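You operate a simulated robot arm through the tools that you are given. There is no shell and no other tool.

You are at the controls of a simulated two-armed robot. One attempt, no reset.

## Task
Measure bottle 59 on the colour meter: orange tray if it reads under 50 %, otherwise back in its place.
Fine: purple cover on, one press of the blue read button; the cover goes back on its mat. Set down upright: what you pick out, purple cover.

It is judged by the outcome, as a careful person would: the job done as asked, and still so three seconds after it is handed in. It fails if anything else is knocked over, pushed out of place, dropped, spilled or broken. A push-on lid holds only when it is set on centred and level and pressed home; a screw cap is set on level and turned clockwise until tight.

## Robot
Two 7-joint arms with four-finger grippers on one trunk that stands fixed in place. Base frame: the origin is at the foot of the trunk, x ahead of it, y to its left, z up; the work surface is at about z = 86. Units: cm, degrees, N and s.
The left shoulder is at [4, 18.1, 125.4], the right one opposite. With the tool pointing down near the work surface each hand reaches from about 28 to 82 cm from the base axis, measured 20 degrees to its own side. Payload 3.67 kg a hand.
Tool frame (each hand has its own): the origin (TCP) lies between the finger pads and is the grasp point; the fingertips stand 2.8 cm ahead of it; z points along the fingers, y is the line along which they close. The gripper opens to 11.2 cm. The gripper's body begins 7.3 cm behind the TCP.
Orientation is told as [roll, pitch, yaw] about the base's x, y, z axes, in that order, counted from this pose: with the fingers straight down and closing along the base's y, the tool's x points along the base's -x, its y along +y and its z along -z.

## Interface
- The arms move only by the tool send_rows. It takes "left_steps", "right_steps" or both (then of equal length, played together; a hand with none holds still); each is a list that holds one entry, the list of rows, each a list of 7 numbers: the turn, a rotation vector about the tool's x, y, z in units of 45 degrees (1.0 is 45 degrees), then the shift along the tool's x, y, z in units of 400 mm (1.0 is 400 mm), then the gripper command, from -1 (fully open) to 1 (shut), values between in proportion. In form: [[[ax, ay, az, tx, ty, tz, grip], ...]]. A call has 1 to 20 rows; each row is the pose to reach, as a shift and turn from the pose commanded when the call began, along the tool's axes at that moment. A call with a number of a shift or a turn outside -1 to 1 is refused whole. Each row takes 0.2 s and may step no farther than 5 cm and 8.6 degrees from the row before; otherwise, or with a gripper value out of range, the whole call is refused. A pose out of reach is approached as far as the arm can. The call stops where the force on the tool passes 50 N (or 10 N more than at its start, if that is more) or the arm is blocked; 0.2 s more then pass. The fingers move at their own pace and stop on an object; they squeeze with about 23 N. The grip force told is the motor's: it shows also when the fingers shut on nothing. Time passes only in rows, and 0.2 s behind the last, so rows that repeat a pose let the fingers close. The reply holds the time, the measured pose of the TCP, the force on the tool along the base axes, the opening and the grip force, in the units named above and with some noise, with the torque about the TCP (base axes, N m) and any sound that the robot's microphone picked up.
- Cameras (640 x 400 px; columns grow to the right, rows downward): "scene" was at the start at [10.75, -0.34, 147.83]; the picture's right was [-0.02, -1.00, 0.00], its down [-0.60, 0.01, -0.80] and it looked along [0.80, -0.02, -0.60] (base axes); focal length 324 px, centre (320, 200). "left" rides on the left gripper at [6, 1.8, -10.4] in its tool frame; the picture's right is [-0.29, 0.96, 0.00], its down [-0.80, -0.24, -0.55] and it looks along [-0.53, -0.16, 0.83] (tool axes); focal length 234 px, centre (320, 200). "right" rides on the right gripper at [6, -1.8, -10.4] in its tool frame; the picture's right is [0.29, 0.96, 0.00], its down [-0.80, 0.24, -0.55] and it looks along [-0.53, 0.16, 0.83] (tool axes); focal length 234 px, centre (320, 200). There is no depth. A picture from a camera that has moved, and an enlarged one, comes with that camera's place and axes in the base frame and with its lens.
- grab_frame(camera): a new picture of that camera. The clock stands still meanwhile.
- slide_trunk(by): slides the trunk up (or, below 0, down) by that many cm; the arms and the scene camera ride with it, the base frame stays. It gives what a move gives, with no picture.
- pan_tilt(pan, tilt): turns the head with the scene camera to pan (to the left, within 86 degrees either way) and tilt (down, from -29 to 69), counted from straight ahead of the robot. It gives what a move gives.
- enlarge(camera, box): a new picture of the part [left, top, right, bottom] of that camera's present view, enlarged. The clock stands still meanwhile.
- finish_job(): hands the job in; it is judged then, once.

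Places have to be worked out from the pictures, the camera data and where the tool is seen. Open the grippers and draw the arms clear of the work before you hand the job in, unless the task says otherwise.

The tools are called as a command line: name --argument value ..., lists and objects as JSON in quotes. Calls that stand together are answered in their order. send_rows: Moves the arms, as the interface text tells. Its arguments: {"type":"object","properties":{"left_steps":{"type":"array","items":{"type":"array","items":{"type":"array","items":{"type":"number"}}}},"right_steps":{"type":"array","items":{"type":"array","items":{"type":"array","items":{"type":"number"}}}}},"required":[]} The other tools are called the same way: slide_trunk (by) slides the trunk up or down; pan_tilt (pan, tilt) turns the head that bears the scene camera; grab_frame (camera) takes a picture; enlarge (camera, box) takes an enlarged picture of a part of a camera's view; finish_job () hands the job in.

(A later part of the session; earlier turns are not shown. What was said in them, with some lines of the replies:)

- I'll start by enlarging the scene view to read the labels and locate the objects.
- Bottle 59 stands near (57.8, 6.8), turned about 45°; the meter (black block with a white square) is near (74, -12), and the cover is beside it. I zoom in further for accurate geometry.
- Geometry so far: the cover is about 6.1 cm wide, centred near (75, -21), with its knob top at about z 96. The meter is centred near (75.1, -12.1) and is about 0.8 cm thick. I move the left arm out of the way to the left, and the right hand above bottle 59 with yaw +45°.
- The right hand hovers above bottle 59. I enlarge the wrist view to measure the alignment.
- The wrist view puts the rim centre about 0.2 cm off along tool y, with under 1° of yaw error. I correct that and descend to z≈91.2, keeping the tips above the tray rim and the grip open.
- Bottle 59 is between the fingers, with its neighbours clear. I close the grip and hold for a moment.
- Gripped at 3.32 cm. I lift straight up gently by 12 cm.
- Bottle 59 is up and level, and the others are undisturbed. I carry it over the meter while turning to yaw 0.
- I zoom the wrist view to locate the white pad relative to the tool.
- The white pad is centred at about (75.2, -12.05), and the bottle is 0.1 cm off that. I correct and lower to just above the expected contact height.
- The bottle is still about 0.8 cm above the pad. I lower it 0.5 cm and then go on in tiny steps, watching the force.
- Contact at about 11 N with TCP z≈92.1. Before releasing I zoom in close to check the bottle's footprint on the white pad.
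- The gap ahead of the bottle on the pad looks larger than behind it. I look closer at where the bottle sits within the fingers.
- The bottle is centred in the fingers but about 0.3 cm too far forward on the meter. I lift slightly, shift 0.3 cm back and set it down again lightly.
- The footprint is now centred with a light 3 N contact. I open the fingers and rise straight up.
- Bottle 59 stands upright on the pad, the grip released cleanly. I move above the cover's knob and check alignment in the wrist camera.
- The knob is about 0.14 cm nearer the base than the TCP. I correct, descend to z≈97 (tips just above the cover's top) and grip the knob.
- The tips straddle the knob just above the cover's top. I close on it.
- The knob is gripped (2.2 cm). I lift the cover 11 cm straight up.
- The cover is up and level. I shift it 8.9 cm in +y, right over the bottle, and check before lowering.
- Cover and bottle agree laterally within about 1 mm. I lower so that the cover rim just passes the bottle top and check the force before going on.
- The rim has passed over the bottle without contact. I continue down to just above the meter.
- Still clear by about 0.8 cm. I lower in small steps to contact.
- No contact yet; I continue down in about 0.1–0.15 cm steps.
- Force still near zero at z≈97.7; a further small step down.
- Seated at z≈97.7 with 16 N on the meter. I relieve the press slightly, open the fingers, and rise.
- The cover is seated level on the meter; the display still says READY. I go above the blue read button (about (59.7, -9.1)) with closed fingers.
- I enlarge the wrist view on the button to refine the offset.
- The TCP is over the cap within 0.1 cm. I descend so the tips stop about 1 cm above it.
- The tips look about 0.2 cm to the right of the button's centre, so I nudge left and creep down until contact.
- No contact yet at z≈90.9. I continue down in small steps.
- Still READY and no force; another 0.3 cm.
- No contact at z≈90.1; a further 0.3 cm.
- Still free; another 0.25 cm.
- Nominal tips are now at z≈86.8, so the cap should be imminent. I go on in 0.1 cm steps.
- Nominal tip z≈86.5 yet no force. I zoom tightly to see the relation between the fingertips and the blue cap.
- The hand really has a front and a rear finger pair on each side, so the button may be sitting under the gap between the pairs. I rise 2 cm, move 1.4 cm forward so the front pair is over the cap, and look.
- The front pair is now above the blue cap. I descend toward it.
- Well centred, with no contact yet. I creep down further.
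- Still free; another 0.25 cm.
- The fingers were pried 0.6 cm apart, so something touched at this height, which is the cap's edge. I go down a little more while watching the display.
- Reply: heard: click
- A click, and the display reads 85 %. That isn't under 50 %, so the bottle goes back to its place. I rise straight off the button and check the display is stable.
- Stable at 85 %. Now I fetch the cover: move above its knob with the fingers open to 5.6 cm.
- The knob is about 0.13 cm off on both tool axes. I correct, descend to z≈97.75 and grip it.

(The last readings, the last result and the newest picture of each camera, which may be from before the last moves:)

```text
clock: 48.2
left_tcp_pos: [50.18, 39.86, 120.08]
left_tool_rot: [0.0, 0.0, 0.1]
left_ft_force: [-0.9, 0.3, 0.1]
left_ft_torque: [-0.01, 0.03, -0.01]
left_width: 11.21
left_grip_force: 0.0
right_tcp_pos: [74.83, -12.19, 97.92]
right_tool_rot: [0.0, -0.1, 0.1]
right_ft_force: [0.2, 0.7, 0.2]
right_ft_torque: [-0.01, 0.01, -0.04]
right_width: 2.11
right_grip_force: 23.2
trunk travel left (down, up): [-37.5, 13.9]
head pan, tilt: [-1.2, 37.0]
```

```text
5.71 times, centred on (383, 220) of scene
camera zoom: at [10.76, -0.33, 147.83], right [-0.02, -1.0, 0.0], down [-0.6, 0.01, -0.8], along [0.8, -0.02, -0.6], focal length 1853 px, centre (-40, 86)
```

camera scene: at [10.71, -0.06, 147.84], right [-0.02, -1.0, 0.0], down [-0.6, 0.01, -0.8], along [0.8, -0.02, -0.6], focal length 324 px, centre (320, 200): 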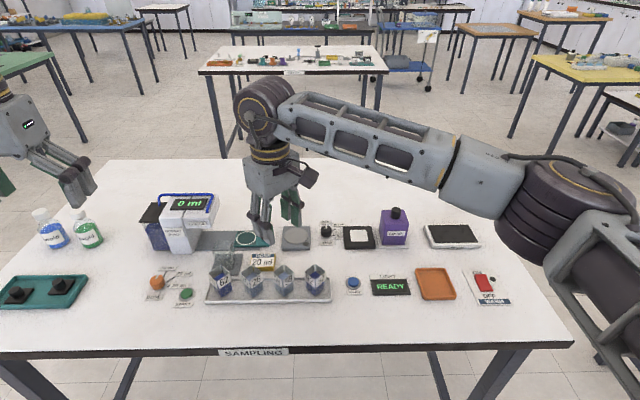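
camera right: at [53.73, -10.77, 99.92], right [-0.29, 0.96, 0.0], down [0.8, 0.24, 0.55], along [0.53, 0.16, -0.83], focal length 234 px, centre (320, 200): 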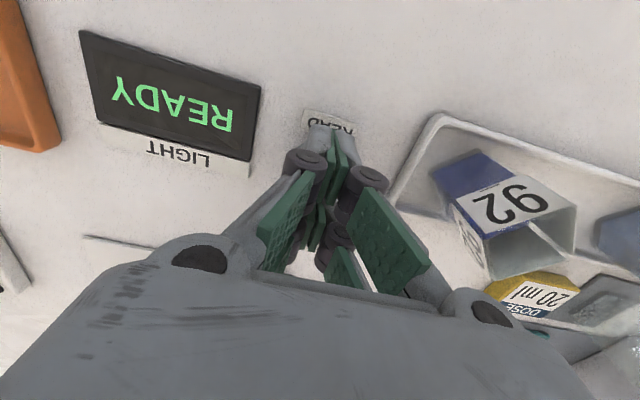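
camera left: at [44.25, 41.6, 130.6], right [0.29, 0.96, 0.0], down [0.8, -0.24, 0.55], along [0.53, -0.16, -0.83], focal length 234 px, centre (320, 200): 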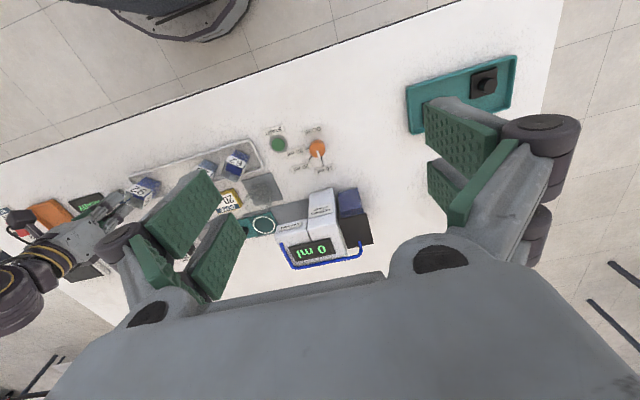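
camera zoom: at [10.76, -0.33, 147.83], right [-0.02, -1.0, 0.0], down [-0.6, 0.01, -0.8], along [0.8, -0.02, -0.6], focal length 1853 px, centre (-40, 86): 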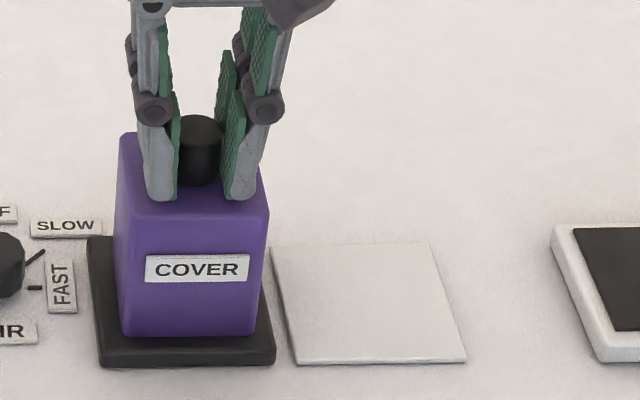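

The knob is gripped. I lift straight up 9.5 cm, clear of the bottle.

send_rows --right_steps '[[[0, 0, 0, 0, 0, -0.01, 1], [0, 0, 0, 0, 0, -0.03, 1], [0, 0, 0, 0, 0, -0.06, 1], [0, 0, 0, 0, 0, -0.1, 1], [0, 0, 0, 0, 0, -0.14, 1], [0, 0, 0, 0, 0, -0.18, 1], [0, 0, 0, 0, 0, -0.22, 1], [0, 0, 0, 0, 0, -0.245, 1], [0, 0, 0, 0, 0, -0.245, 1]]]'

enlarge --camera "scene" --box '[310, 155, 436, 255]'

```text
clock: 50.2
left_tcp_pos: [50.17, 39.99, 120.08]
left_tool_rot: [0.1, 0.0, 0.0]
left_ft_force: [0.4, 0.2, -0.5]
left_ft_torque: [-0.01, 0.02, -0.03]
left_width: 11.18
left_grip_force: 0.1
right_tcp_pos: [74.67, -12.17, 107.67]
right_tool_rot: [0.0, -0.1, 0.0]
right_ft_force: [-0.5, 0.1, -1.2]
right_ft_torque: [0.01, 0.02, -0.02]
right_width: 2.11
right_grip_force: 22.6
trunk travel left (down, up): [-37.5, 13.9]
head pan, tilt: [-1.2, 37.0]
```

```text
4.00 times, centred on (373, 205) of scene
camera zoom: at [10.77, -0.33, 147.83], right [-0.02, -1.0, 0.0], down [-0.6, 0.01, -0.8], along [0.8, -0.02, -0.6], focal length 1297 px, centre (108, 180)
```

zoom: 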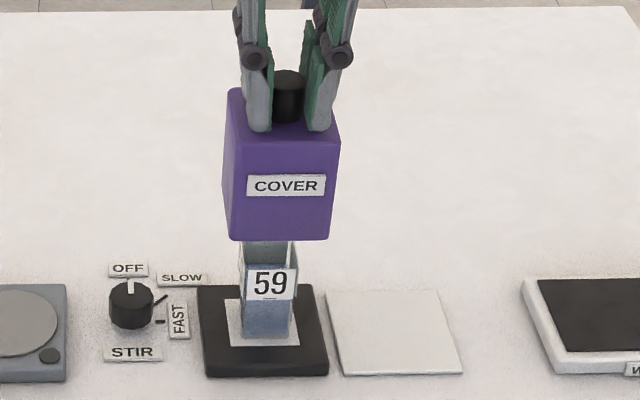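

The bottle stayed put. I move the cover 8.85 cm right, over its mat, and begin lowering.

send_rows --right_steps '[[[0, 0, 0, 0, -0.015, 0, 1], [0, 0, 0, 0, -0.05, 0, 1], [0, 0, 0, -0.001, -0.1, 0, 1], [0, 0, 0, -0.001, -0.15, 0, 1], [0, 0, 0, -0.002, -0.195, 0, 1], [0, 0, 0, -0.002, -0.215, 0, 1], [0, 0, 0, -0.002, -0.221, 0, 1], [0, 0, 0, -0.002, -0.221, 0.03, 1], [0, 0, 0, -0.002, -0.221, 0.08, 1], [0, 0, 0, -0.002, -0.221, 0.13, 1], [0, 0, 0, -0.002, -0.221, 0.17, 1], [0, 0, 0, -0.002, -0.221, 0.2, 1], [0, 0, 0, -0.002, -0.221, 0.2, 1]]]'

enlarge --camera "scene" --box '[334, 175, 446, 255]'

grab_frame --camera "right"

```text
clock: 53.0
left_tcp_pos: [50.14, 40.02, 120.14]
left_tool_rot: [0.0, -0.1, 0.1]
left_ft_force: [-0.4, 0.7, -0.1]
left_ft_torque: [-0.02, -0.02, -0.01]
left_width: 11.18
left_grip_force: 0.0
right_tcp_pos: [74.8, -21.09, 99.53]
right_tool_rot: [0.0, 0.0, 0.1]
right_ft_force: [-0.3, -0.4, -0.2]
right_ft_torque: [0.03, 0.0, 0.0]
right_width: 2.12
right_grip_force: 23.2
trunk travel left (down, up): [-37.5, 13.9]
head pan, tilt: [-1.2, 37.0]
```

```text
5.00 times, centred on (390, 215) of scene
camera zoom: at [10.74, -0.33, 147.84], right [-0.02, -1.0, 0.0], down [-0.6, 0.01, -0.8], along [0.8, -0.02, -0.6], focal length 1621 px, centre (-30, 125)
```

zoom: 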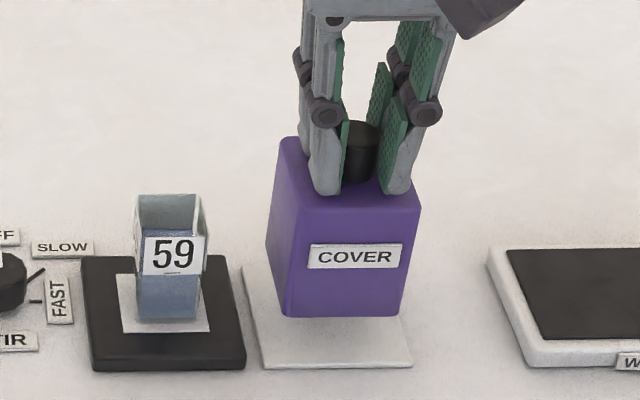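

```text
taken
camera right: at [68.97, -22.78, 109.92], right [-0.29, 0.96, 0.0], down [0.8, 0.24, 0.55], along [0.53, 0.16, -0.83], focal length 234 px, centre (320, 200)
```

right: 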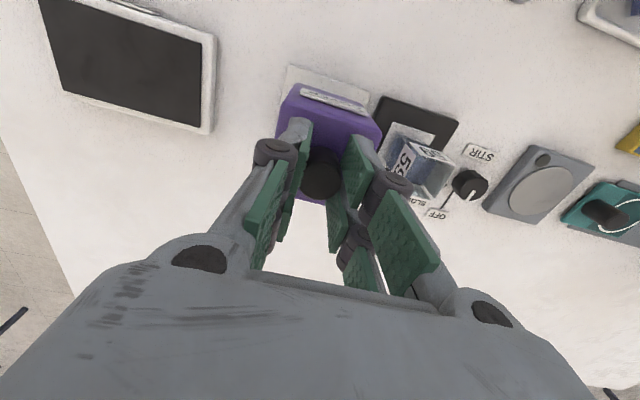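

Aligned over the mat. I lower 2 cm more, then creep.

send_rows --right_steps '[[[0, 0, 0, 0, 0, 0.02, 1], [0, 0, 0, 0, 0, 0.04, 1], [0, 0, 0, 0, 0, 0.05, 1], [0, 0, 0, 0, 0, 0.05, 1]]]'

enlarge --camera "scene" --box '[334, 175, 446, 255]'

```text
clock: 54.0
left_tcp_pos: [50.16, 40.03, 120.05]
left_tool_rot: [0.1, 0.0, 0.1]
left_ft_force: [0.0, -0.4, -0.5]
left_ft_torque: [0.02, -0.01, -0.02]
left_width: 11.22
left_grip_force: 0.1
right_tcp_pos: [74.8, -20.94, 97.54]
right_tool_rot: [0.0, -0.1, 0.0]
right_ft_force: [0.6, 0.6, -1.1]
right_ft_torque: [-0.02, 0.01, -0.05]
right_width: 2.12
right_grip_force: 23.1
trunk travel left (down, up): [-37.5, 13.9]
head pan, tilt: [-1.2, 37.0]
```

```text
5.00 times, centred on (390, 215) of scene
camera zoom: at [10.76, -0.33, 147.83], right [-0.02, -1.0, 0.0], down [-0.6, 0.01, -0.8], along [0.8, -0.02, -0.6], focal length 1621 px, centre (-30, 125)
```

zoom: 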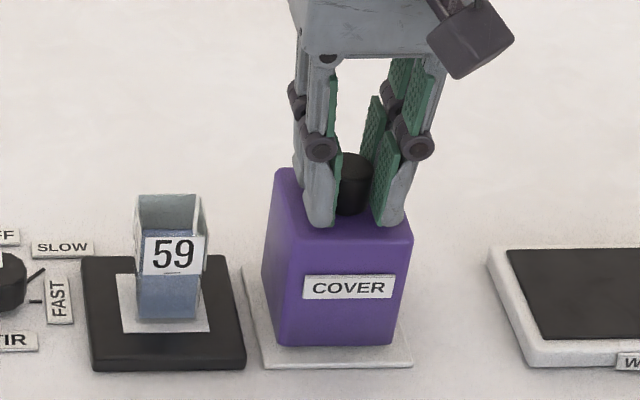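

Close now; I creep down 0.3 cm.

send_rows --right_steps '[[[0, 0, 0, 0, 0, 0.004, 1], [0, 0, 0, 0, 0, 0.008, 1], [0, 0, 0, 0, 0, 0.008, 1]]]'

```text
clock: 54.8
left_tcp_pos: [50.19, 39.97, 120.08]
left_tool_rot: [0.0, -0.1, 0.0]
left_ft_force: [0.7, 0.4, -0.5]
left_ft_torque: [0.02, -0.02, 0.0]
left_width: 11.18
left_grip_force: 0.0
right_tcp_pos: [74.88, -20.9, 97.37]
right_tool_rot: [0.0, 0.0, 0.0]
right_ft_force: [-0.8, -0.4, -0.8]
right_ft_torque: [-0.03, -0.02, 0.0]
right_width: 2.09
right_grip_force: 22.4
trunk travel left (down, up): [-37.5, 13.9]
head pan, tilt: [-1.2, 37.0]
```

No contact yet; another small step.

send_rows --right_steps '[[[0, 0, 0, 0, 0, 0.0025, 1], [0, 0, 0, 0, 0, 0.005, 1], [0, 0, 0, 0, 0, 0.005, 1]]]'

enlarge --camera "scene" --box '[334, 175, 446, 255]'

```text
clock: 55.6
left_tcp_pos: [50.18, 40.05, 120.05]
left_tool_rot: [0.0, -0.1, 0.2]
left_ft_force: [-0.2, -0.6, 0.3]
left_ft_torque: [0.03, 0.02, -0.02]
left_width: 11.19
left_grip_force: 0.1
right_tcp_pos: [74.94, -20.93, 97.0]
right_tool_rot: [0.0, 0.0, 0.0]
right_ft_force: [-0.2, -0.1, -0.8]
right_ft_torque: [-0.02, 0.0, -0.01]
right_width: 2.07
right_grip_force: 23.5
trunk travel left (down, up): [-37.5, 13.9]
head pan, tilt: [-1.2, 37.0]
```

```text
5.00 times, centred on (390, 215) of scene
camera zoom: at [10.76, -0.33, 147.83], right [-0.02, -1.0, 0.0], down [-0.6, 0.01, -0.8], along [0.8, -0.02, -0.6], focal length 1621 px, centre (-30, 125)
```

zoom: 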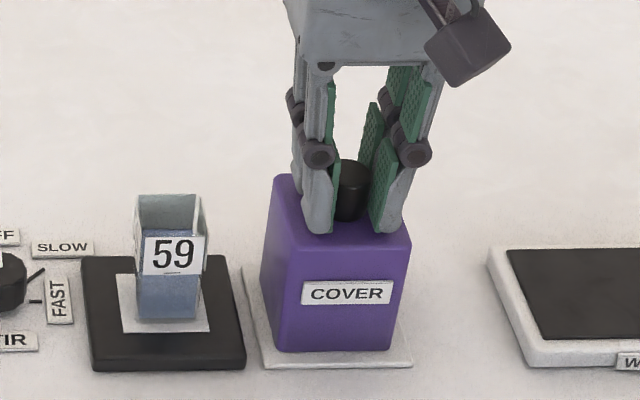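

Nearly down; one more small step.

send_rows --right_steps '[[[0, 0, 0, 0, 0, 0.002, 1], [0, 0, 0, 0, 0, 0.004, 1], [0, 0, 0, 0, 0, 0.004, 1]]]'

```text
clock: 56.4
left_tcp_pos: [50.14, 39.93, 120.12]
left_tool_rot: [-0.1, 0.0, 0.1]
left_ft_force: [0.1, -0.3, -0.1]
left_ft_torque: [-0.02, 0.01, -0.01]
left_width: 11.19
left_grip_force: 0.1
right_tcp_pos: [74.95, -20.89, 97.02]
right_tool_rot: [0.1, -0.1, 0.0]
right_ft_force: [2.0, 1.5, 5.1]
right_ft_torque: [0.03, 0.05, 0.01]
right_width: 2.07
right_grip_force: 23.1
trunk travel left (down, up): [-37.5, 13.9]
head pan, tilt: [-1.2, 37.0]
```

Contact at 5 N: the cover is on its mat. I open the fingers and rise.

send_rows --right_steps '[[[0, 0, 0, 0, 0, 0, 0.5], [0, 0, 0, 0, 0, 0, 0.3], [0, 0, 0, 0, 0, 0, 0], [0, 0, 0, 0, 0, 0, 0], [0, 0, 0, 0, 0, -0.03, 0], [0, 0, 0, 0, 0, -0.08, 0], [0, 0, 0, 0, 0, -0.15, 0], [0, 0, 0, 0, 0, -0.21, 0]]]'

enlarge --camera "scene" --box '[334, 195, 418, 255]'

enlarge --camera "right" --box '[240, 50, 440, 200]'

```text
clock: 58.2
left_tcp_pos: [50.06, 40.04, 120.17]
left_tool_rot: [0.0, 0.0, 0.1]
left_ft_force: [-0.1, 0.6, -0.3]
left_ft_torque: [0.02, -0.02, -0.01]
left_width: 11.21
left_grip_force: 0.0
right_tcp_pos: [74.79, -20.71, 105.51]
right_tool_rot: [0.0, 0.0, 0.0]
right_ft_force: [-0.4, 0.6, 0.2]
right_ft_torque: [0.0, -0.05, -0.02]
right_width: 5.63
right_grip_force: 0.2
trunk travel left (down, up): [-37.5, 13.9]
head pan, tilt: [-1.2, 37.0]
```

```text
6.67 times, centred on (376, 225) of scene
camera zoom: at [10.7, -0.3, 147.84], right [-0.02, -1.0, 0.0], down [-0.6, 0.01, -0.8], along [0.8, -0.02, -0.6], focal length 2162 px, centre (-53, 33)
```

zoom: 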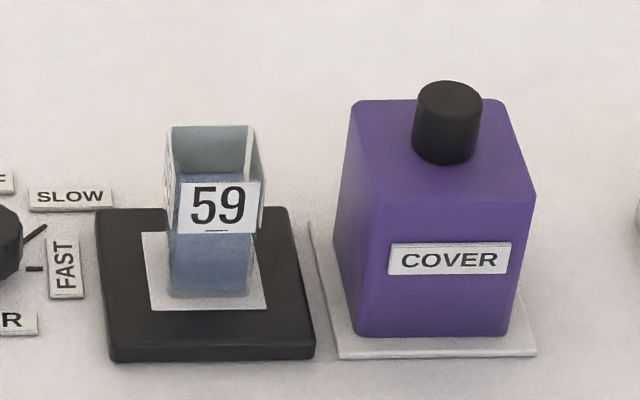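

```text
2.67 times, centred on (340, 125) of right
camera zoom: at [68.94, -22.57, 115.76], right [-0.29, 0.96, 0.0], down [0.8, 0.24, 0.55], along [0.53, 0.16, -0.83], focal length 624 px, centre (267, 400)
```

zoom: 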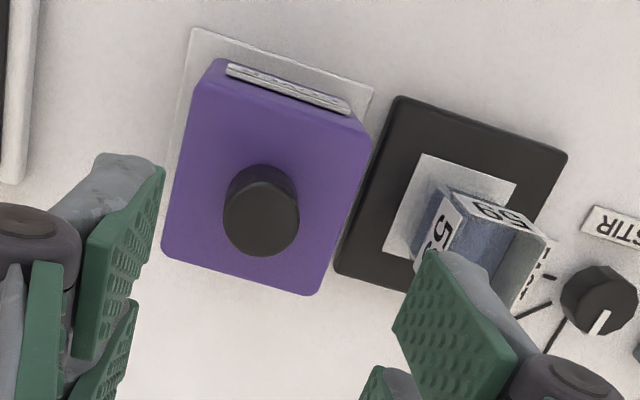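

The cover is back on its mat. Now I return above bottle 59 and check alignment.

send_rows --right_steps '[[[0, 0, 0, 0, 0.03, 0, 0], [0, 0, 0, 0, 0.1, 0, 0], [0, 0, 0, 0, 0.17, 0, 0], [0, 0, 0, 0, 0.21, 0, 0], [0, 0, 0, 0, 0.22, 0, 0], [0, 0, 0, 0, 0.22, 0, 0]]]'

enlarge --camera "right" --box '[260, 60, 380, 160]'

```text
clock: 59.6
left_tcp_pos: [50.34, 40.0, 120.06]
left_tool_rot: [-0.1, 0.0, 0.1]
left_ft_force: [0.0, -0.2, 0.3]
left_ft_torque: [0.02, -0.04, 0.01]
left_width: 11.2
left_grip_force: 0.0
right_tcp_pos: [74.81, -12.14, 105.42]
right_tool_rot: [0.1, 0.0, 0.0]
right_ft_force: [1.0, -0.3, -0.1]
right_ft_torque: [0.0, -0.01, 0.0]
right_width: 5.59
right_grip_force: 0.1
trunk travel left (down, up): [-37.5, 13.9]
head pan, tilt: [-1.2, 37.0]
```

```text
4.00 times, centred on (320, 110) of right
camera zoom: at [68.96, -13.97, 115.7], right [-0.29, 0.96, 0.0], down [0.8, 0.24, 0.55], along [0.53, 0.16, -0.83], focal length 937 px, centre (320, 560)
```

zoom: 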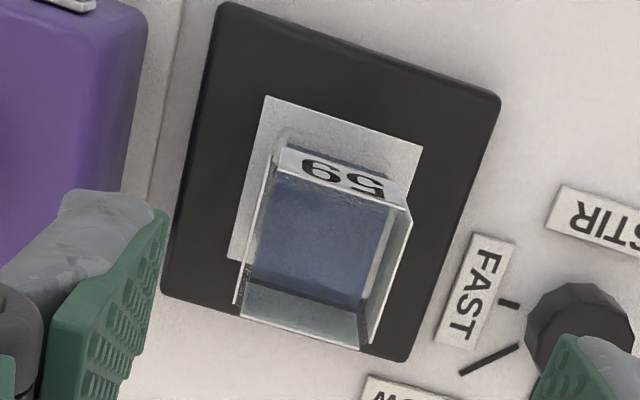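

The bottle is centred under the tool within 0.5 mm. I descend to z≈92.15 and grip.

send_rows --right_steps '[[[0, 0, 0, 0, 0.001, 0.05, 0], [0, 0, 0, 0, 0.001, 0.13, 0], [0, 0, 0, 0, 0.001, 0.21, 0], [0, 0, 0, 0, 0.001, 0.28, 0], [0, 0, 0, 0, 0.001, 0.32, 0], [0, 0, 0, 0, 0.001, 0.331, 0], [0, 0, 0, 0, 0.001, 0.331, 0], [0, 0, 0, 0, 0.001, 0.331, 0.3], [0, 0, 0, 0, 0.001, 0.331, 0.5], [0, 0, 0, 0, 0.001, 0.331, 1], [0, 0, 0, 0, 0.001, 0.331, 1]]]'

enlarge --camera "scene" --box '[334, 195, 418, 255]'

```text
clock: 62.0
left_tcp_pos: [50.15, 40.06, 120.11]
left_tool_rot: [0.0, 0.0, 0.1]
left_ft_force: [-0.1, -0.3, -0.3]
left_ft_torque: [-0.02, 0.02, 0.0]
left_width: 11.23
left_grip_force: 0.0
right_tcp_pos: [74.73, -12.16, 92.1]
right_tool_rot: [0.0, -0.1, 0.0]
right_ft_force: [-0.1, -0.4, -0.7]
right_ft_torque: [-0.01, 0.02, 0.01]
right_width: 3.34
right_grip_force: 23.2
trunk travel left (down, up): [-37.5, 13.9]
head pan, tilt: [-1.2, 37.0]
```

```text
6.67 times, centred on (376, 225) of scene
camera zoom: at [10.75, -0.32, 147.83], right [-0.02, -1.0, 0.0], down [-0.6, 0.01, -0.8], along [0.8, -0.02, -0.6], focal length 2162 px, centre (-53, 33)
```

zoom: 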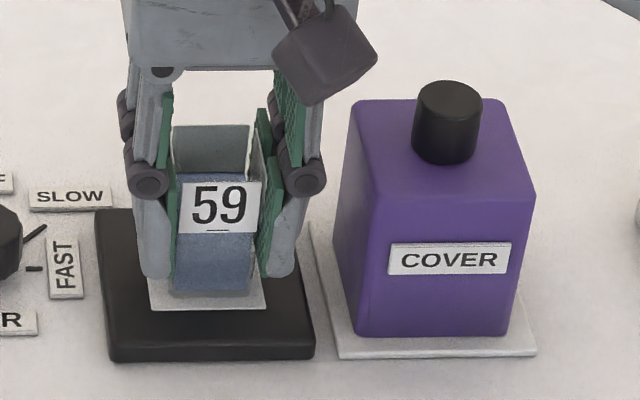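

The bottle is gripped (3.34 cm). I lift it 12 cm gently.

send_rows --right_steps '[[[0, 0, 0, 0, 0, -0.01, 1], [0, 0, 0, 0, 0, -0.035, 1], [0, 0, 0, 0, 0, -0.075, 1], [0, 0, 0, 0, 0, -0.12, 1], [0, 0, 0, 0, 0, -0.165, 1], [0, 0, 0, 0, 0, -0.21, 1], [0, 0, 0, 0, 0, -0.25, 1], [0, 0, 0, 0, 0, -0.28, 1], [0, 0, 0, 0, 0, -0.3, 1], [0, 0, 0, 0, 0, -0.3, 1]]]'

grab_frame --camera "scene"

```text
clock: 64.2
left_tcp_pos: [50.16, 39.91, 120.06]
left_tool_rot: [0.0, 0.0, 0.1]
left_ft_force: [0.2, 0.2, 0.0]
left_ft_torque: [0.02, 0.0, -0.03]
left_width: 11.19
left_grip_force: 0.0
right_tcp_pos: [74.88, -12.21, 104.21]
right_tool_rot: [0.0, 0.0, 0.0]
right_ft_force: [-0.4, -0.6, -0.3]
right_ft_torque: [0.02, 0.01, -0.06]
right_width: 3.35
right_grip_force: 23.1
trunk travel left (down, up): [-37.5, 13.9]
head pan, tilt: [-1.2, 37.0]
```

```text
taken
camera scene: at [10.76, -0.33, 147.83], right [-0.02, -1.0, 0.0], down [-0.6, 0.01, -0.8], along [0.8, -0.02, -0.6], focal length 324 px, centre (320, 200)
```

scene: 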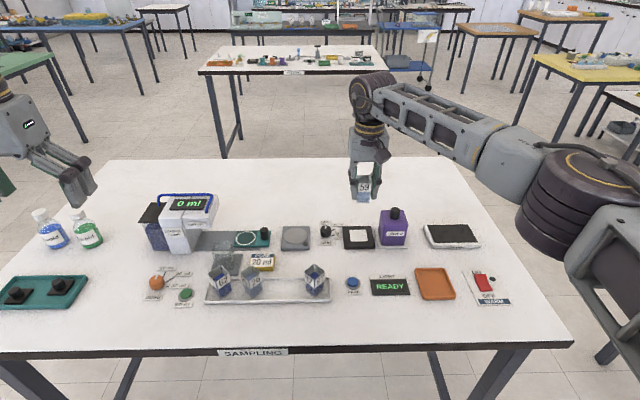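

The bottle is lifted cleanly. I carry it back above its place in the rack at (58.0, 6.86) while turning back to yaw 45°.

send_rows --right_steps '[[[0, 0, -0.03, 0.0126, 0.0143, 0, 1], [0, 0, -0.09, 0.0378, 0.0428, 0, 1], [0, 0, -0.18, 0.0757, 0.0856, 0, 1], [0, 0, -0.29, 0.1219, 0.138, 0, 1], [0, 0, -0.4, 0.1681, 0.1903, 0, 1], [0, 0, -0.5, 0.2102, 0.2379, 0, 1], [0, 0, -0.6, 0.2522, 0.2854, 0, 1], [0, 0, -0.71, 0.2984, 0.3377, 0, 1], [0, 0, -0.82, 0.3446, 0.3901, 0, 1], [0, 0, -0.91, 0.3825, 0.4329, 0, 1], [0, 0, -0.97, 0.4077, 0.4614, 0, 1], [0, 0, -1, 0.4203, 0.4757, 0, 1], [0, 0, -1, 0.4203, 0.4757, 0, 1]]]'

enlarge --camera "scene" --box '[215, 200, 335, 305]'

grab_frame --camera "right"

```text
clock: 67.0
left_tcp_pos: [50.11, 39.9, 120.16]
left_tool_rot: [-0.1, -0.1, 0.0]
left_ft_force: [-0.4, 0.5, -0.4]
left_ft_torque: [0.01, -0.01, 0.0]
left_width: 11.16
left_grip_force: 0.1
right_tcp_pos: [58.02, 6.84, 104.25]
right_tool_rot: [0.0, 0.1, 45.0]
right_ft_force: [0.2, -0.5, -0.6]
right_ft_torque: [0.01, 0.0, 0.0]
right_width: 3.34
right_grip_force: 22.8
trunk travel left (down, up): [-37.5, 13.9]
head pan, tilt: [-1.2, 37.0]
```

```text
3.81 times, centred on (275, 252) of scene
camera zoom: at [10.76, -0.34, 147.83], right [-0.02, -1.0, 0.0], down [-0.6, 0.01, -0.8], along [0.8, -0.02, -0.6], focal length 1235 px, centre (491, 0)
```

zoom: 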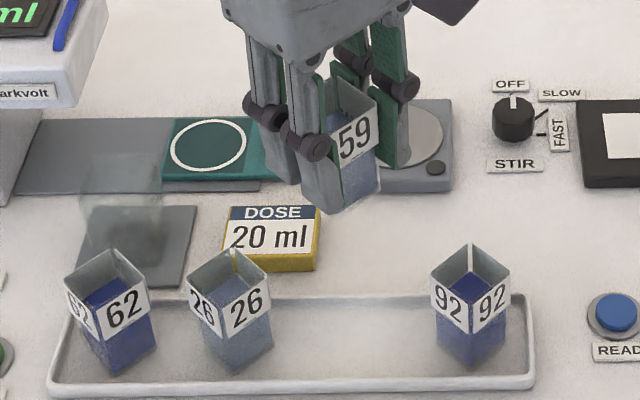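

```text
taken
camera right: at [55.2, 1.29, 114.54], right [-0.88, 0.47, 0.0], down [0.39, 0.73, 0.55], along [0.26, 0.49, -0.83], focal length 234 px, centre (320, 200)
```

right: 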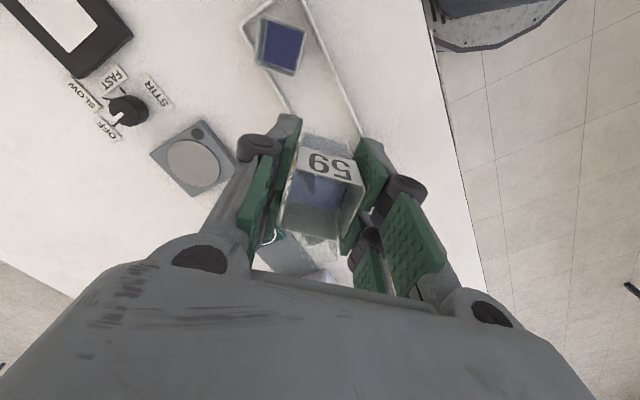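

Over its place, matching the original pose. I lower to about 0.6 cm above the tray floor.

send_rows --right_steps '[[[0, 0, 0, 0, 0, 0.03, 1], [0, 0, 0, 0, 0, 0.08, 1], [0, 0, 0, 0, 0, 0.13, 1], [0, 0, 0, 0, 0, 0.18, 1], [0, 0, 0, 0, 0, 0.225, 1], [0, 0, 0, 0, 0, 0.265, 1], [0, 0, 0, 0, 0, 0.295, 1], [0, 0, 0, 0, 0, 0.309, 1], [0, 0, 0, 0, 0, 0.309, 1]]]'

enlarge --camera "scene" --box '[215, 200, 335, 305]'

```text
clock: 69.0
left_tcp_pos: [50.25, 39.94, 120.15]
left_tool_rot: [0.0, 0.0, 0.1]
left_ft_force: [0.3, 0.4, -0.5]
left_ft_torque: [0.01, -0.01, -0.01]
left_width: 11.2
left_grip_force: 0.0
right_tcp_pos: [58.08, 6.87, 91.66]
right_tool_rot: [0.0, -0.1, 45.0]
right_ft_force: [-0.6, 0.0, -0.2]
right_ft_torque: [0.0, 0.02, -0.03]
right_width: 3.34
right_grip_force: 23.1
trunk travel left (down, up): [-37.5, 13.9]
head pan, tilt: [-1.2, 37.0]
```

```text
3.81 times, centred on (275, 252) of scene
camera zoom: at [10.75, -0.32, 147.83], right [-0.02, -1.0, 0.0], down [-0.6, 0.01, -0.8], along [0.8, -0.02, -0.6], focal length 1235 px, centre (491, 0)
```

zoom: 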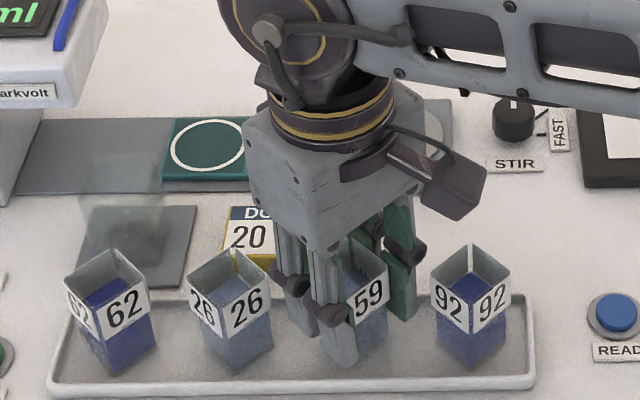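

No contact yet at z≈91.7; I creep down.

send_rows --right_steps '[[[0, 0, 0, 0, 0, 0.004, 1], [0, 0, 0, 0, 0, 0.008, 1], [0, 0, 0, 0, 0, 0.008, 1]]]'

```text
clock: 69.8
left_tcp_pos: [50.09, 39.95, 120.1]
left_tool_rot: [0.0, -0.1, 0.1]
left_ft_force: [0.1, -0.7, -0.8]
left_ft_torque: [0.03, 0.0, -0.01]
left_width: 11.23
left_grip_force: 0.1
right_tcp_pos: [58.04, 6.84, 91.35]
right_tool_rot: [0.0, 0.1, 45.0]
right_ft_force: [-0.2, 0.9, -0.2]
right_ft_torque: [-0.01, -0.01, 0.04]
right_width: 3.33
right_grip_force: 22.8
trunk travel left (down, up): [-37.5, 13.9]
head pan, tilt: [-1.2, 37.0]
```

Another 0.15 cm.

send_rows --right_steps '[[[0, 0, 0, 0, 0, 0.002, 1], [0, 0, 0, 0, 0, 0.004, 1], [0, 0, 0, 0, 0, 0.004, 1]]]'

enlarge --camera "scene" --box '[235, 240, 339, 315]'

```text
clock: 70.6
left_tcp_pos: [50.26, 40.05, 120.08]
left_tool_rot: [0.1, 0.1, 0.1]
left_ft_force: [-0.7, 0.2, 0.1]
left_ft_torque: [0.0, 0.02, -0.01]
left_width: 11.2
left_grip_force: 0.1
right_tcp_pos: [58.0, 6.87, 91.37]
right_tool_rot: [0.0, -0.1, 45.0]
right_ft_force: [-0.3, -0.3, 5.1]
right_ft_torque: [-0.04, 0.03, 0.01]
right_width: 3.34
right_grip_force: 22.8
trunk travel left (down, up): [-37.5, 13.9]
head pan, tilt: [-1.2, 37.0]
```

```text
5.33 times, centred on (287, 278) of scene
camera zoom: at [10.69, -0.33, 147.84], right [-0.02, -1.0, 0.0], down [-0.6, 0.01, -0.8], along [0.8, -0.02, -0.6], focal length 1729 px, centre (496, -213)
```

zoom: 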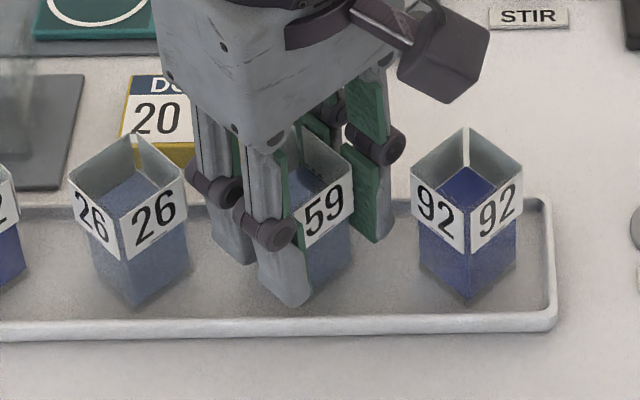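

The bottle touches the tray floor at 5 N. I release it, opening only to 5.6 cm, and rise straight up.

send_rows --right_steps '[[[0, 0, 0, 0, 0, 0, 0.35], [0, 0, 0, 0, 0, 0, 0.2], [0, 0, 0, 0, 0, 0, 0], [0, 0, 0, 0, 0, 0, 0], [0, 0, 0, 0, 0, -0.02, 0], [0, 0, 0, 0, 0, -0.06, 0], [0, 0, 0, 0, 0, -0.12, 0], [0, 0, 0, 0, 0, -0.2, 0], [0, 0, 0, 0, 0, -0.3, 0], [0, 0, 0, 0, 0, -0.4, 0]]]'

enlarge --camera "scene" --box '[235, 240, 339, 315]'

```text
clock: 72.8
left_tcp_pos: [50.04, 39.92, 120.15]
left_tool_rot: [0.0, 0.1, 0.2]
left_ft_force: [0.3, -0.4, 0.0]
left_ft_torque: [0.01, -0.01, 0.0]
left_width: 11.21
left_grip_force: 0.1
right_tcp_pos: [58.02, 6.76, 107.2]
right_tool_rot: [0.0, 0.0, 45.0]
right_ft_force: [-0.6, 0.2, -0.4]
right_ft_torque: [0.0, 0.03, -0.02]
right_width: 5.58
right_grip_force: 0.0
trunk travel left (down, up): [-37.5, 13.9]
head pan, tilt: [-1.2, 37.0]
```

```text
5.33 times, centred on (287, 278) of scene
camera zoom: at [10.68, -0.31, 147.84], right [-0.02, -1.0, 0.0], down [-0.6, 0.01, -0.8], along [0.8, -0.02, -0.6], focal length 1729 px, centre (496, -213)
```

zoom: 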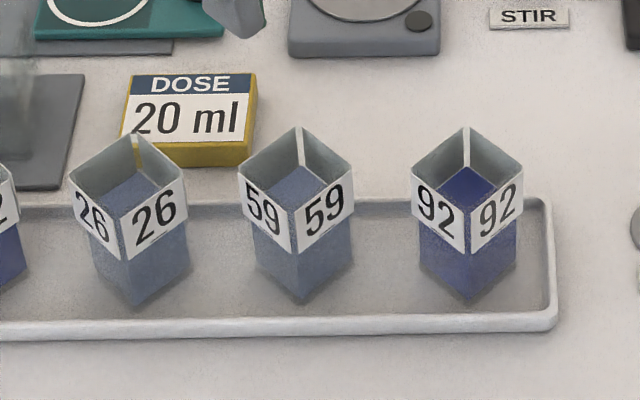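

Bottle 59 stands upright in its original place and the rack is undisturbed. I withdraw the right arm to its starting area with the gripper open.

send_rows --right_steps '[[[0, 0, 0.1, 0.078, -0.0511, -0.035, 0], [0, 0, 0.2, 0.156, -0.1022, -0.07, 0], [0, 0, 0.3, 0.234, -0.1533, -0.105, 0], [0, 0, 0.4, 0.312, -0.2044, -0.14, -0.5], [0, 0, 0.5, 0.39, -0.2555, -0.175, -1], [0, 0, 0.6, 0.468, -0.3066, -0.21, -1], [0, 0, 0.7, 0.546, -0.3577, -0.245, -1], [0, 0, 0.8, 0.624, -0.4088, -0.28, -1], [0, 0, 0.9, 0.702, -0.4599, -0.315, -1], [0, 0, 1, 0.78, -0.511, -0.35, -1], [0, 0, 1, 0.78, -0.511, -0.35, -1]]]'

grab_frame --camera "scene"

enlarge --camera "scene" --box '[200, 190, 480, 320]'

```text
clock: 75.2
left_tcp_pos: [50.15, 39.95, 119.92]
left_tool_rot: [-0.1, 0.0, 0.1]
left_ft_force: [0.4, -0.1, 0.0]
left_ft_torque: [-0.01, 0.01, 0.02]
left_width: 11.2
left_grip_force: 0.1
right_tcp_pos: [50.44, -29.77, 121.24]
right_tool_rot: [0.0, 0.0, 0.1]
right_ft_force: [0.7, 0.7, 0.3]
right_ft_torque: [-0.02, -0.01, 0.01]
right_width: 11.22
right_grip_force: 0.0
trunk travel left (down, up): [-37.5, 13.9]
head pan, tilt: [-1.2, 37.0]
```

```text
taken
camera scene: at [10.81, -0.25, 147.83], right [-0.02, -1.0, 0.0], down [-0.6, 0.01, -0.8], along [0.8, -0.02, -0.6], focal length 324 px, centre (320, 200)
```

scene: 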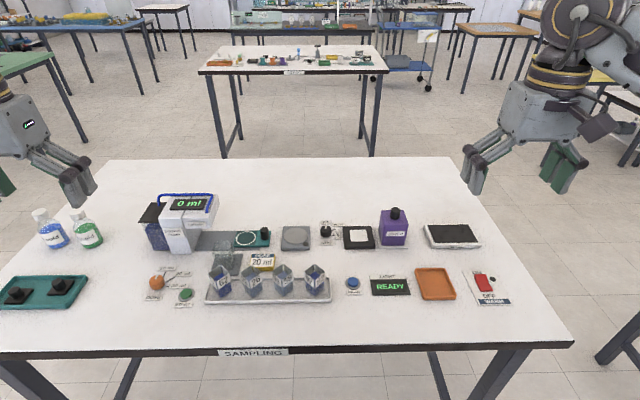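

```text
2.29 times, centred on (340, 255) of scene
camera zoom: at [10.81, -0.25, 147.83], right [-0.02, -1.0, 0.0], down [-0.6, 0.01, -0.8], along [0.8, -0.02, -0.6], focal length 741 px, centre (274, 74)
```

zoom: 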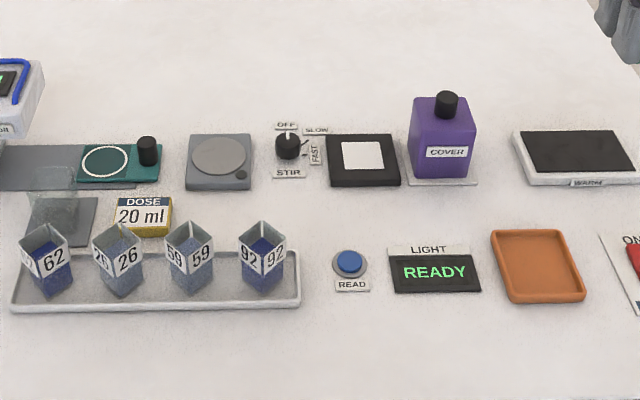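

Everything is in place: bottle 59, which read 85 %, is back in the rack, and the cover is on its mat. Both arms are clear and open, so I hand the job in.

finish_job

```text
The job is handed in.
```

Bottle 59 read 85 % on the colour meter. That isn't under 50 %, so I put it back upright in its place in the rack instead of on the orange tray.

- **Measurement:** I took the reading with the purple cover on. The blue read button clicked once. An earlier approach to the button ended without contact, and the display stayed at READY until that click.
- **Cover:** It is back upright on its mat, within about 1–2 mm of where it started.
- **Everything else:** The last pictures show nothing else knocked over or out of place. Both grippers are open and both arms are clear of the table.

The job is handed in.
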